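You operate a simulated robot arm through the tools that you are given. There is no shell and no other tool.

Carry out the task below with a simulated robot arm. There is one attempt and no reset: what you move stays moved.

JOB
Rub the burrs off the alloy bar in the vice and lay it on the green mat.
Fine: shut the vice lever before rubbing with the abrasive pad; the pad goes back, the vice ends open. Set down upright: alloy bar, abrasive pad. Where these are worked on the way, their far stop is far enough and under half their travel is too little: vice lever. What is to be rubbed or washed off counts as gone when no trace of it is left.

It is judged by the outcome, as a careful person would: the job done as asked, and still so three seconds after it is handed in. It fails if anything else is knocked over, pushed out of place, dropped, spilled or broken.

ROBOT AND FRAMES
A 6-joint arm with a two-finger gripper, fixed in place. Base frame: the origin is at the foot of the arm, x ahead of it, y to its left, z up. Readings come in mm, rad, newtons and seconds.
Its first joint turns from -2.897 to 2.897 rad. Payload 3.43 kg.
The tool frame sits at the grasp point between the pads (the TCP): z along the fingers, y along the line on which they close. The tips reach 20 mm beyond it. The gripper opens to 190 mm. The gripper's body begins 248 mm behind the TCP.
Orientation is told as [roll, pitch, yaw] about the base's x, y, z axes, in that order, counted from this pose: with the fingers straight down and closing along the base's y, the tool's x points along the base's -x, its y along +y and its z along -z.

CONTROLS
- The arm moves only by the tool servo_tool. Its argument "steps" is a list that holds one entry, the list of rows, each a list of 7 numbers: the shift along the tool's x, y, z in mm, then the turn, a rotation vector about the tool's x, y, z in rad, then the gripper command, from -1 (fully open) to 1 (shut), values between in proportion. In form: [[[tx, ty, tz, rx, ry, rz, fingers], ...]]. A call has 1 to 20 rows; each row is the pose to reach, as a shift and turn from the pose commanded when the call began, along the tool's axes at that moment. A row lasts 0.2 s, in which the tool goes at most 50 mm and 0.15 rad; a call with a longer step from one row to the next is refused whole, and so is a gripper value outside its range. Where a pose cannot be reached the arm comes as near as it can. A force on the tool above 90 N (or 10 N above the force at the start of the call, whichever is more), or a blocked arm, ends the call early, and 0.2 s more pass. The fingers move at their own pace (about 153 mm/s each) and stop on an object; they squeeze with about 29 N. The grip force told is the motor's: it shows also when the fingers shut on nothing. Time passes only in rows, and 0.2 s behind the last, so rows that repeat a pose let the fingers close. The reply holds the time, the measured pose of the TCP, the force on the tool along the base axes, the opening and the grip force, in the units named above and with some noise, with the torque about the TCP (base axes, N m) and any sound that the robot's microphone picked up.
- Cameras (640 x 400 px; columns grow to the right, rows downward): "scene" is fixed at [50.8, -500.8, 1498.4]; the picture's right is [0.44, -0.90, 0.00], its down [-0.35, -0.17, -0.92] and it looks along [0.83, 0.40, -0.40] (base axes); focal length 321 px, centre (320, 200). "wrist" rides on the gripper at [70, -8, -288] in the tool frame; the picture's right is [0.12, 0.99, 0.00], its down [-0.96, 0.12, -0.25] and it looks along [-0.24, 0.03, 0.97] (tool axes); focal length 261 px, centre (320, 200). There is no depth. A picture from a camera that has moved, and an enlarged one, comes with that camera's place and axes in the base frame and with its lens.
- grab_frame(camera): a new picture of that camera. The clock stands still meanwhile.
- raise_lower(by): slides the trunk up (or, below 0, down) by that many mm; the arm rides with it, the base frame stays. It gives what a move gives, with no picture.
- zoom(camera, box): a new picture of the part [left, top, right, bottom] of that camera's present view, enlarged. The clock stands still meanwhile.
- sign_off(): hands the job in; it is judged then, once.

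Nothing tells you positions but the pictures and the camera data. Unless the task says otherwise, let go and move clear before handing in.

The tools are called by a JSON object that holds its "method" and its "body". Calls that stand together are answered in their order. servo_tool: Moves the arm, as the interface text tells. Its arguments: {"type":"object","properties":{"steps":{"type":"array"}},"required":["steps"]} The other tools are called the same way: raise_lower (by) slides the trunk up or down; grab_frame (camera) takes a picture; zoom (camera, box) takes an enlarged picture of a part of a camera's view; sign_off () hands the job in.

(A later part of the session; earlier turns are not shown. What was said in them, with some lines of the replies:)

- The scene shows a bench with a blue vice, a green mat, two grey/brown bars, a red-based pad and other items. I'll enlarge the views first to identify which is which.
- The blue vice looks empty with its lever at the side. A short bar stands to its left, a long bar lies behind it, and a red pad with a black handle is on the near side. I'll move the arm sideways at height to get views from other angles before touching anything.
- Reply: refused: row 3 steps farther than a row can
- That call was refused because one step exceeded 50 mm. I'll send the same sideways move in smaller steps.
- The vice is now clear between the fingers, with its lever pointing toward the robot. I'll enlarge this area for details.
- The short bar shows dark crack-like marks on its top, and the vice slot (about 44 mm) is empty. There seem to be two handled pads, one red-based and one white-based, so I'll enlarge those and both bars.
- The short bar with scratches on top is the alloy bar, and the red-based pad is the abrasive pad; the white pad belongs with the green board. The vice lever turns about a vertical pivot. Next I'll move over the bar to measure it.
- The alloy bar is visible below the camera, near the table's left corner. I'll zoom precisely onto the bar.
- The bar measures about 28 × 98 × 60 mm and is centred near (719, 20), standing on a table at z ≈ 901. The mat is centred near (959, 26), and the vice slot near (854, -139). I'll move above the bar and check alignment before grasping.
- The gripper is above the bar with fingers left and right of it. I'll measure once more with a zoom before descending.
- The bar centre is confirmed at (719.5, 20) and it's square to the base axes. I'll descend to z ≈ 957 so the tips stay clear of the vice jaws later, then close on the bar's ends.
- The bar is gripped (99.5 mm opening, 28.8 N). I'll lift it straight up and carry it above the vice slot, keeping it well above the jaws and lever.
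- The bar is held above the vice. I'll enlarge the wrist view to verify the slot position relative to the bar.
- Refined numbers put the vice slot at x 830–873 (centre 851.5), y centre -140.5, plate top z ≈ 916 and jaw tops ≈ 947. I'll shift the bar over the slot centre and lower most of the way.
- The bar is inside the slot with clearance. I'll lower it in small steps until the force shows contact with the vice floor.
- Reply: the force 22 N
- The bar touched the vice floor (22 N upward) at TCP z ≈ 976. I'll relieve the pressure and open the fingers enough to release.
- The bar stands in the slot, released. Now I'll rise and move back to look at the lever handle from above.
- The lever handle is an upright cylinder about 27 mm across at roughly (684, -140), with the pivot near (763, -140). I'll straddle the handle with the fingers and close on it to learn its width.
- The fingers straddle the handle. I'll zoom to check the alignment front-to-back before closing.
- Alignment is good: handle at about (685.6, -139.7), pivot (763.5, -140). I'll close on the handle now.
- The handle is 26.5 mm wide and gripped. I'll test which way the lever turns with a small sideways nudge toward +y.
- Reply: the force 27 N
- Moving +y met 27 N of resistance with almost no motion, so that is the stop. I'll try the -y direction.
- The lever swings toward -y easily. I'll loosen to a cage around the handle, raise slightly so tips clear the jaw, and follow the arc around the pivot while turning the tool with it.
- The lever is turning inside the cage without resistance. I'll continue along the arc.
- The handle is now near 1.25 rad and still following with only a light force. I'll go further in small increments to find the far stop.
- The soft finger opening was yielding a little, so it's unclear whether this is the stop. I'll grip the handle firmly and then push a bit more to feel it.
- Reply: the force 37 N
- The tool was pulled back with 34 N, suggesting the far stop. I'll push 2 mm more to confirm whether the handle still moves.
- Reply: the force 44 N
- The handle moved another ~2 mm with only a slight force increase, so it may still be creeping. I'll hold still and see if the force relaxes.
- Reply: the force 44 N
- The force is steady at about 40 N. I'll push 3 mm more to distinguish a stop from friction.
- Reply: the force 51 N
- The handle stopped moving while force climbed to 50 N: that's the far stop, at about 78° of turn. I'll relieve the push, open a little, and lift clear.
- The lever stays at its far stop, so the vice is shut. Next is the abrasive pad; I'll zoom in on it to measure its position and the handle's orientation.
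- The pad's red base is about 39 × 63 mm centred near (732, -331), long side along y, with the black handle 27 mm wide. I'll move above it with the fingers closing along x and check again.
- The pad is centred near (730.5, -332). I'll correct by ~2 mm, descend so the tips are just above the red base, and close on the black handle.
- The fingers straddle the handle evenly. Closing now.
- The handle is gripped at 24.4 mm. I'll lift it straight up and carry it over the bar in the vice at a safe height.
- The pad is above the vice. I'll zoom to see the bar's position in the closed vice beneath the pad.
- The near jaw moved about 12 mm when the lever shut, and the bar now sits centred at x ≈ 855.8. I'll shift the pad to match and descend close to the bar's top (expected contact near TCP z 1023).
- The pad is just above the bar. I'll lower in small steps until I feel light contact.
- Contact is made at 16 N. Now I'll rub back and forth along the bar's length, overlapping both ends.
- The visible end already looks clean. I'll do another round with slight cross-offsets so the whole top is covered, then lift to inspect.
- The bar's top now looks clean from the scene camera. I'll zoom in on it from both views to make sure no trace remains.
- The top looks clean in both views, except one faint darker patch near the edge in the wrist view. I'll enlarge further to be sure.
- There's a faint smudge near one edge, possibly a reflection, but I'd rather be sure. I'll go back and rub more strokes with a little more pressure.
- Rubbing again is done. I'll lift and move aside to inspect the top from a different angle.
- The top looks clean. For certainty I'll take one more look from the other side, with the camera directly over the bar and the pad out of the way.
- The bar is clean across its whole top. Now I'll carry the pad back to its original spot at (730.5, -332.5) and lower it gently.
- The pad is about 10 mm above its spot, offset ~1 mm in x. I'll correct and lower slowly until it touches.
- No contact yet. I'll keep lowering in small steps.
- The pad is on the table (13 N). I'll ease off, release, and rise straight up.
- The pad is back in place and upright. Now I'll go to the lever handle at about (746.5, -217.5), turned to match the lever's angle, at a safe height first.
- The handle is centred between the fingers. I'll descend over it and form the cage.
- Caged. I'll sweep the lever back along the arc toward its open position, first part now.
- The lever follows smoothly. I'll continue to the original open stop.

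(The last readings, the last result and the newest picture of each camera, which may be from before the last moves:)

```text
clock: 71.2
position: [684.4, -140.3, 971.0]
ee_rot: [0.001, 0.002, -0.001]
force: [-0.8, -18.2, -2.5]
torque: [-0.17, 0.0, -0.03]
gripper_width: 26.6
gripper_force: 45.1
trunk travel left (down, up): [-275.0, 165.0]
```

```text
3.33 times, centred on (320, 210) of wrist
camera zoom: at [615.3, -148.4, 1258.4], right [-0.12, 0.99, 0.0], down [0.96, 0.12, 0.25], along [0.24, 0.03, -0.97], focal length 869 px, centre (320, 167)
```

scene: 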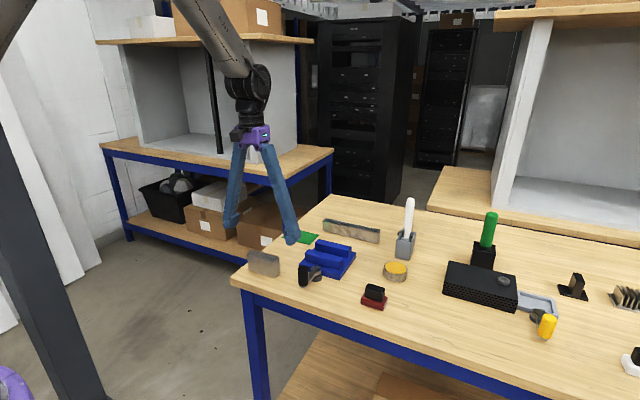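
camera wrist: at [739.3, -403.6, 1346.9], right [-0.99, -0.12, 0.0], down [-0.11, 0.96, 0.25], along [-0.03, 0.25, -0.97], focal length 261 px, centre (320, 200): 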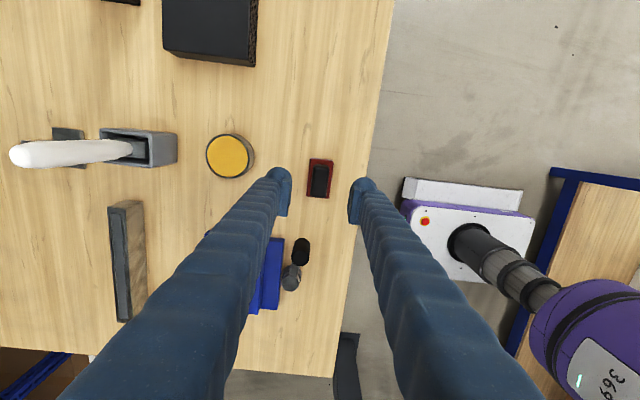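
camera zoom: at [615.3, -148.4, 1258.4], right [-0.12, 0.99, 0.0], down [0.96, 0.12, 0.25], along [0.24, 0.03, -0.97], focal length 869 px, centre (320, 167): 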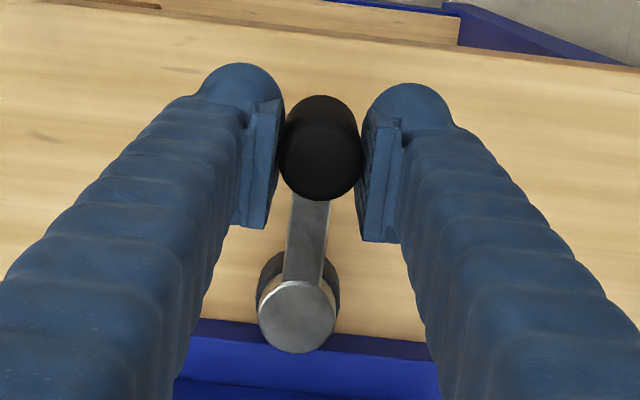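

The lever is firmly back at its open stop (-140.3 in y, 18 N against it). I'll ease off, release and rise, then view the vice from above.

{"method": "servo_tool", "body": {"steps": [[[0, -1.3, 0, 0, 0, 0, 1], [0, -1.3, 0, 0, 0, 0, 0.5], [0, -1.3, 0, 0, 0, 0, 0.4], [0, -1.3, -30, 0, 0, 0, 0.4], [0, -1.3, -70, 0, 0, 0, 0.3], [0, -1.3, -110, 0, 0, 0, -0.2], [-40, -1.3, -115, 0, 0, 0, -0.4], [-80, -1.3, -115, 0, 0, 0, -0.4], [-120, -1.3, -115, 0, 0, 0, -0.4], [-120, -1.3, -115, 0, 0, 0, -0.4]]]}}

{"method": "grab_frame", "body": {"camera": "wrist"}}

{"method": "zoom", "body": {"camera": "scene", "box": [280, 215, 380, 300]}}

```text
clock: 73.4
position: [804.2, -138.6, 1088.3]
ee_rot: [0.002, -0.001, 0.0]
force: [0.0, 0.5, 0.6]
torque: [0.03, -0.04, 0.02]
gripper_width: 132.9
gripper_force: 0.0
trunk travel left (down, up): [-275.0, 165.0]
```

```text
taken
camera wrist: at [734.5, -147.4, 1374.3], right [-0.12, 0.99, 0.0], down [0.96, 0.12, 0.25], along [0.25, 0.03, -0.97], focal length 261 px, centre (320, 200)
```

wrist: 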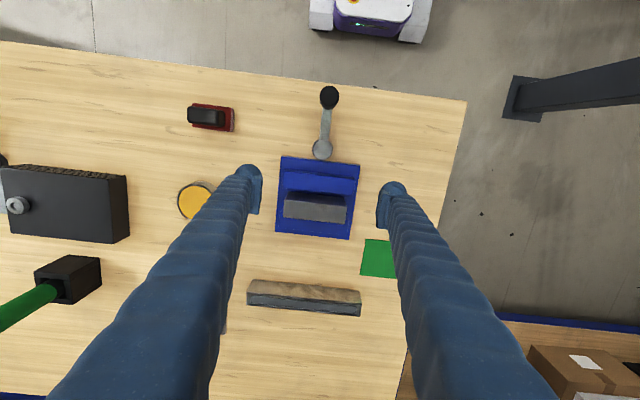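

```text
4.71 times, centred on (330, 258) of scene
camera zoom: at [50.8, -500.8, 1498.4], right [0.44, -0.9, 0.0], down [-0.35, -0.17, -0.92], along [0.83, 0.4, -0.4], focal length 1510 px, centre (273, -71)
```

zoom: 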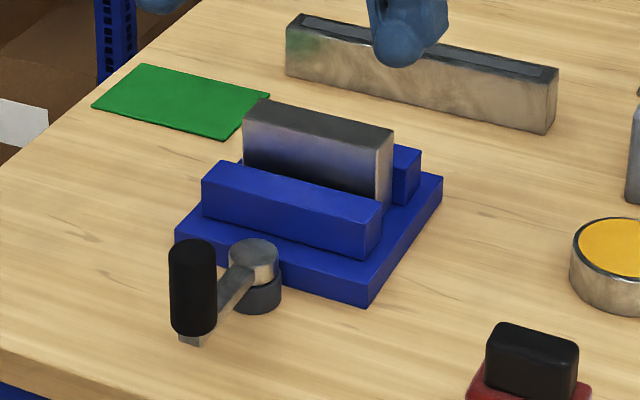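

The vice is open again and the lever is back. I'll zoom on the bar to get its present position before grasping.

{"method": "zoom", "body": {"camera": "wrist", "box": [264, 145, 374, 245]}}

```text
4.00 times, centred on (319, 195) of wrist
camera zoom: at [734.5, -147.4, 1374.3], right [-0.12, 0.99, 0.0], down [0.96, 0.12, 0.25], along [0.25, 0.03, -0.97], focal length 1043 px, centre (324, 220)
```

zoom: 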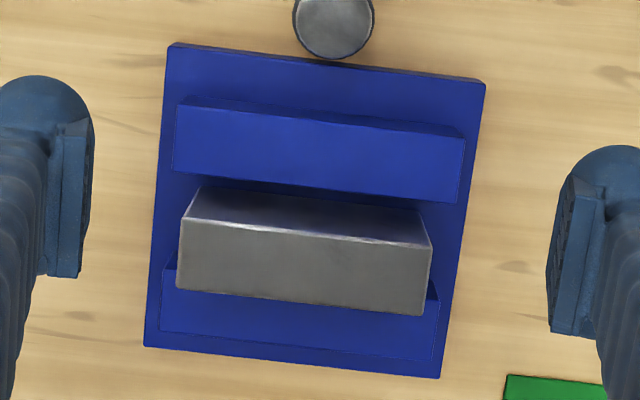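

The bar stands at about (855, -141) in the open slot. I'll go above it, descend to the same grip height as before, and close on its ends.

{"method": "servo_tool", "body": {"steps": [[[-25, -1, 0, 0, 0, 0, -0.4], [-50.5, -2.2, 10, 0, 0, 0, -0.4], [-50.5, -2.2, 50, 0, 0, 0, -0.4], [-50.5, -2.2, 90, 0, 0, 0, -0.4], [-50.5, -2.2, 112, 0, 0, 0, -0.4], [-50.5, -2.2, 112, 0, 0, 0, -0.2], [-50.5, -2.2, 112, 0, 0, 0, 0.2], [-50.5, -2.2, 112, 0, 0, 0, 1], [-50.5, -2.2, 112, 0, 0, 0, 1], [-50.5, -2.2, 112, 0, 0, 0, 1]]]}}

{"method": "zoom", "body": {"camera": "scene", "box": [296, 215, 366, 285]}}

{"method": "zoom", "body": {"camera": "wrist", "box": [264, 110, 384, 230]}}

```text
clock: 75.6
position: [856.4, -141.0, 974.7]
ee_rot: [0.0, 0.0, -0.003]
force: [1.0, 1.1, 1.8]
torque: [0.3, -0.11, -0.05]
gripper_width: 99.5
gripper_force: 28.4
trunk travel left (down, up): [-275.0, 165.0]
```

```text
5.71 times, centred on (331, 250) of scene
camera zoom: at [50.8, -500.8, 1498.4], right [0.44, -0.9, 0.0], down [-0.35, -0.17, -0.92], along [0.83, 0.4, -0.4], focal length 1833 px, centre (257, -86)
```

zoom: 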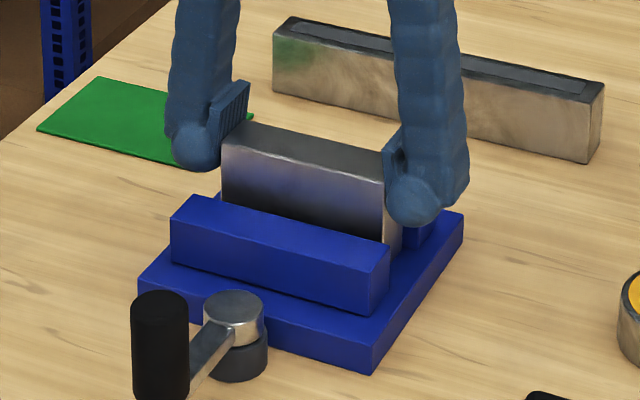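

```text
3.33 times, centred on (324, 170) of wrist
camera zoom: at [786.5, -150.0, 1261.3], right [-0.12, 0.99, 0.0], down [0.96, 0.12, 0.25], along [0.25, 0.03, -0.97], focal length 869 px, centre (307, 300)
```

zoom: 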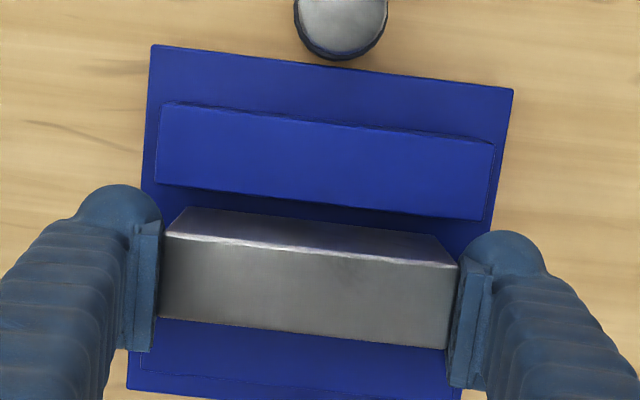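

The bar is gripped again. I'll lift it straight out of the slot and carry it over the centre of the green mat.

{"method": "servo_tool", "body": {"steps": [[[0, 0, -20, 0, 0, 0, 1], [0, 0, -45, 0, 0, 0, 1], [0, 0, -75, 0, 0, 0, 1], [0, 0, -100, 0, 0, 0, 1], [-22, 38, -100, 0, 0, 0, 1], [-45, 76, -100, 0, 0, 0, 1], [-67, 113, -100, 0, 0, 0, 1], [-88, 148, -100, 0, 0, 0, 1], [-99, 167, -100, 0, 0, 0, 1], [-99, 167, -100, 0, 0, 0, 1]]]}}

{"method": "grab_frame", "body": {"camera": "wrist"}}

{"method": "zoom", "body": {"camera": "scene", "box": [250, 180, 370, 280]}}

```text
clock: 77.8
position: [954.9, 25.1, 1074.0]
ee_rot: [0.0, 0.001, 0.001]
force: [0.7, 0.3, -2.5]
torque: [-0.03, -0.02, 0.0]
gripper_width: 99.3
gripper_force: 29.2
trunk travel left (down, up): [-275.0, 165.0]
```

```text
taken
camera wrist: at [885.3, 16.2, 1362.3], right [-0.12, 0.99, 0.0], down [0.96, 0.12, 0.25], along [0.24, 0.03, -0.97], focal length 261 px, centre (320, 200)
```

wrist: 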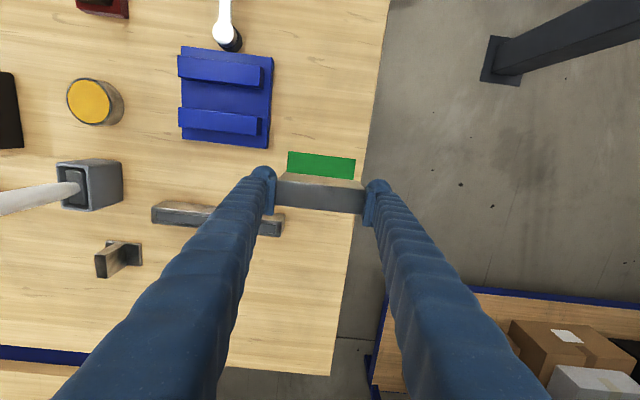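

```text
4.00 times, centred on (310, 230) of scene
camera zoom: at [50.8, -500.8, 1498.4], right [0.44, -0.9, 0.0], down [-0.35, -0.17, -0.92], along [0.83, 0.4, -0.4], focal length 1283 px, centre (360, 80)
```

zoom: 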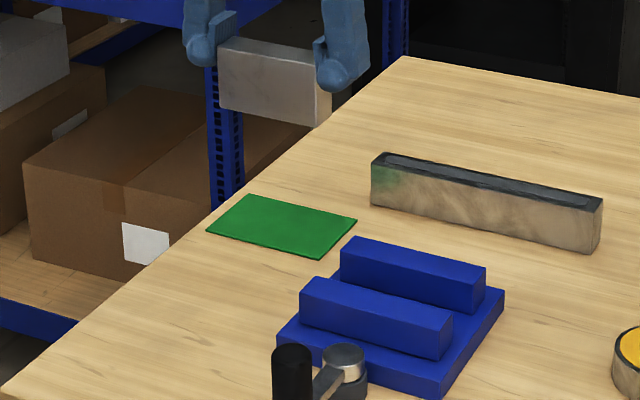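

The bar is above the mat. I'll check the mat's visible edges to verify alignment before lowering.

{"method": "zoom", "body": {"camera": "wrist", "box": [266, 140, 376, 220]}}

```text
5.00 times, centred on (321, 180) of wrist
camera zoom: at [885.3, 16.2, 1362.3], right [-0.12, 0.99, 0.0], down [0.96, 0.12, 0.25], along [0.24, 0.03, -0.97], focal length 1303 px, centre (315, 300)
```

zoom: 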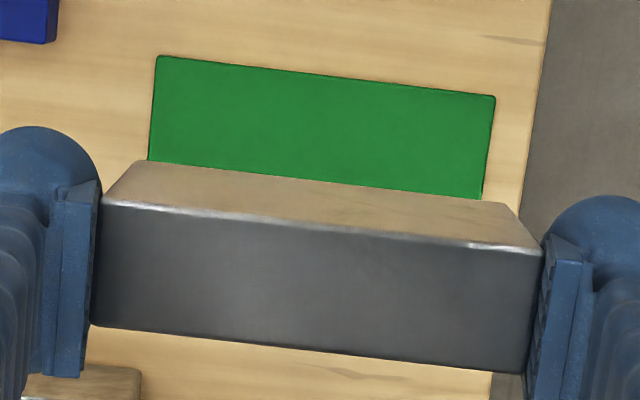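

The mat spans x 920–1000, y -35 to 84, so its centre is about (960, 25). I'll nudge 3 mm forward and lower most of the way.

{"method": "servo_tool", "body": {"steps": [[[-3, 0, 20, 0, 0, 0, 1], [-3, 0, 50, 0, 0, 0, 1], [-3, 0, 80, 0, 0, 0, 1], [-3, 0, 100, 0, 0, 0, 1], [-3, 0, 109, 0, 0, 0, 1], [-3, 0, 112, 0, 0, 0, 1], [-3, 0, 112, 0, 0, 0, 1]]]}}

{"method": "zoom", "body": {"camera": "scene", "box": [260, 200, 350, 270]}}

```text
clock: 79.4
position: [957.3, 26.2, 962.3]
ee_rot: [0.0, 0.004, -0.002]
force: [-0.1, -0.1, -3.1]
torque: [-0.01, -0.01, -0.01]
gripper_width: 99.4
gripper_force: 28.7
trunk travel left (down, up): [-275.0, 165.0]
```

```text
5.71 times, centred on (305, 235) of scene
camera zoom: at [50.8, -500.8, 1498.4], right [0.44, -0.9, 0.0], down [-0.35, -0.17, -0.92], along [0.83, 0.4, -0.4], focal length 1833 px, centre (406, 0)
```

zoom: 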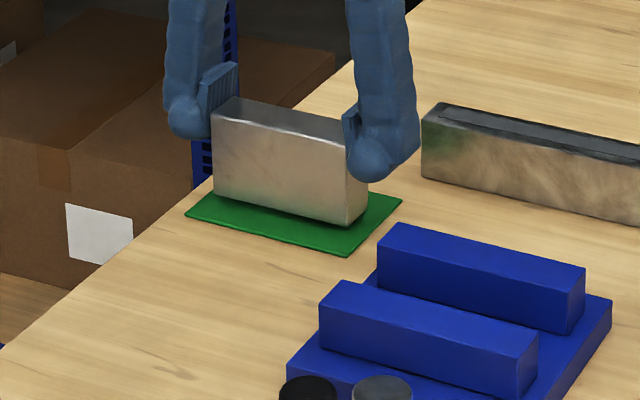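

The bar hovers a few mm over the mat. I'll lower it gently to contact.

{"method": "servo_tool", "body": {"steps": [[[0, 0, 1.5, 0, 0, 0, 1], [0, 0, 3, 0, 0, 0, 1], [0, 0, 3, 0, 0, 0, 1]]]}}

```text
clock: 80.2
position: [957.5, 24.8, 958.7]
ee_rot: [0.001, 0.001, 0.001]
force: [-0.9, -1.0, -2.8]
torque: [-0.02, -0.02, -0.04]
gripper_width: 99.3
gripper_force: 28.9
trunk travel left (down, up): [-275.0, 165.0]
```

{"method": "servo_tool", "body": {"steps": [[[0, 0, 1, 0, 0, 0, 1], [0, 0, 2, 0, 0, 0, 1], [0, 0, 2, 0, 0, 0, 1]]]}}

```text
clock: 81.0
position: [957.2, 25.5, 956.3]
ee_rot: [0.0, 0.001, 0.0]
force: [-0.5, -0.2, -2.8]
torque: [0.04, -0.01, -0.01]
gripper_width: 99.5
gripper_force: 29.3
trunk travel left (down, up): [-275.0, 165.0]
```

The force still shows only the bar's weight, so there's no contact yet. I'll continue down slowly.

{"method": "servo_tool", "body": {"steps": [[[0, 0, 1, 0, 0, 0, 1], [0, 0, 2, 0, 0, 0, 1], [0, 0, 2, 0, 0, 0, 1]]]}}

```text
clock: 81.8
position: [957.5, 26.1, 957.2]
ee_rot: [0.001, -0.001, 0.0]
force: [0.0, 0.7, 14.5]
torque: [0.11, 0.23, -0.01]
gripper_width: 99.5
gripper_force: 28.5
trunk travel left (down, up): [-275.0, 165.0]
```

The bar is resting on the mat (14.5 N). I'll ease off, open the fingers, and rise clear.

{"method": "servo_tool", "body": {"steps": [[[0, 0, -1.3, 0, 0, 0, 1], [0, 0, -1.3, 0, 0, 0, -0.2], [0, 0, -1.3, 0, 0, 0, -0.4], [0, 0, -1.3, 0, 0, 0, -0.4], [0, 0, -30, 0, 0, 0, -0.4], [0, 0, -70, 0, 0, 0, -0.4], [0, 0, -110, 0, 0, 0, -0.4], [0, 0, -140, 0, 0, 0, -0.4], [40, 0, -140, 0, 0, 0, -0.4], [85, 0, -140, 0, 0, 0, -0.4], [130, 0, -140, 0, 0, 0, -0.4], [175, 0, -140, 0, 0, 0, -0.4], [175, 0, -140, 0, 0, 0, -0.4]]]}}

{"method": "grab_frame", "body": {"camera": "wrist"}}

{"method": "grab_frame", "body": {"camera": "scene"}}

{"method": "zoom", "body": {"camera": "scene", "box": [240, 190, 420, 315]}}

```text
clock: 84.6
position: [782.9, 25.2, 1095.0]
ee_rot: [0.0, 0.001, 0.001]
force: [-0.9, -0.8, 0.0]
torque: [-0.02, 0.07, 0.0]
gripper_width: 132.9
gripper_force: 0.1
trunk travel left (down, up): [-275.0, 165.0]
```

```text
taken
camera wrist: at [713.0, 17.2, 1382.3], right [-0.12, 0.99, 0.0], down [0.96, 0.12, 0.25], along [0.24, 0.03, -0.97], focal length 261 px, centre (320, 200)
```

wrist: 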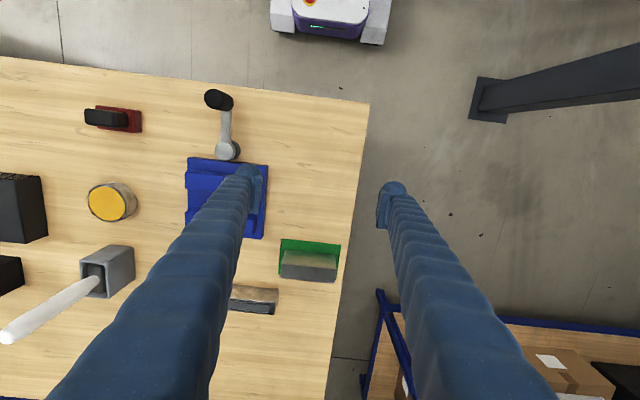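

```text
taken
```

scene: 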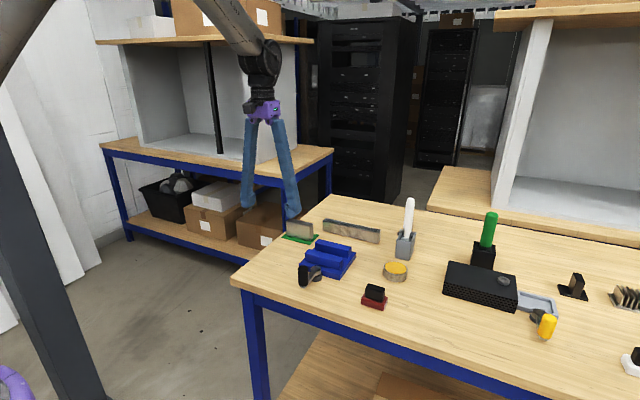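

```text
3.20 times, centred on (330, 252) of scene
camera zoom: at [50.8, -500.8, 1498.4], right [0.44, -0.9, 0.0], down [-0.35, -0.17, -0.92], along [0.83, 0.4, -0.4], focal length 1027 px, centre (288, 32)
```

zoom: 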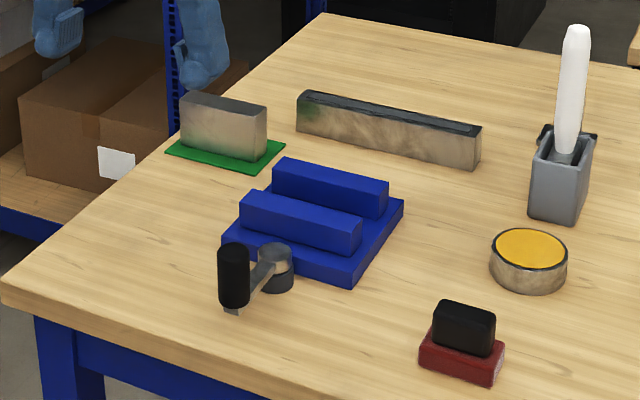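

The bar stands on the mat, the pad is back, and the vice lever is in its original open position. One last close look at the bar's top and the vice before handing in.

{"method": "zoom", "body": {"camera": "wrist", "box": [270, 230, 350, 290]}}

{"method": "zoom", "body": {"camera": "scene", "box": [280, 212, 330, 248]}}

```text
6.67 times, centred on (310, 260) of wrist
camera zoom: at [713.0, 17.2, 1382.3], right [-0.12, 0.99, 0.0], down [0.96, 0.12, 0.25], along [0.24, 0.03, -0.97], focal length 1738 px, centre (387, -200)
```

zoom: 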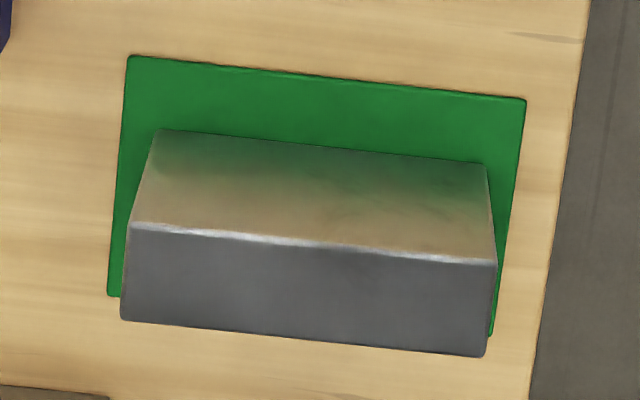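

```text
11.11 times, centred on (305, 230) of scene
camera zoom: at [50.8, -500.8, 1498.4], right [0.44, -0.9, 0.0], down [-0.35, -0.17, -0.92], along [0.83, 0.4, -0.4], focal length 3564 px, centre (487, -133)
```

zoom: 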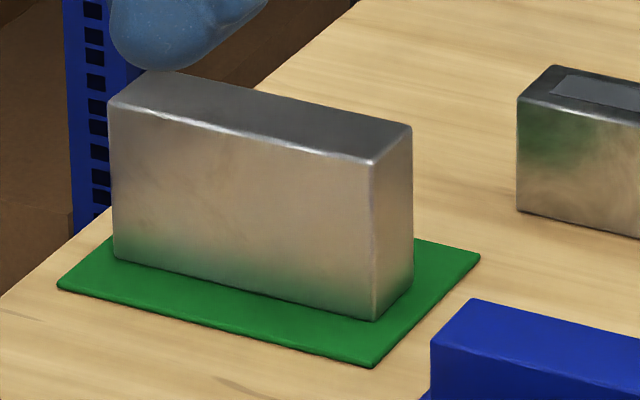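

The bar is clean and upright, fully inside the mat. The vice is open, the pad is back upright in its place, and the gripper is empty and clear, so I'm handing in.

{"method": "sign_off", "body": {}}

```text
The job is handed in.
```

The alloy bar is free of burrs and stands upright on the green mat. I checked its top from several angles and saw no trace left.

- **Vice:** I shut the lever to its far stop before rubbing. Afterwards I turned it back to its original open position.
- **Abrasive pad:** It is upright on its original spot, about 1 mm from where it started by eye.
- **Rest of the bench:** Nothing was knocked over or moved out of place in the final pictures. The gripper is empty and clear.
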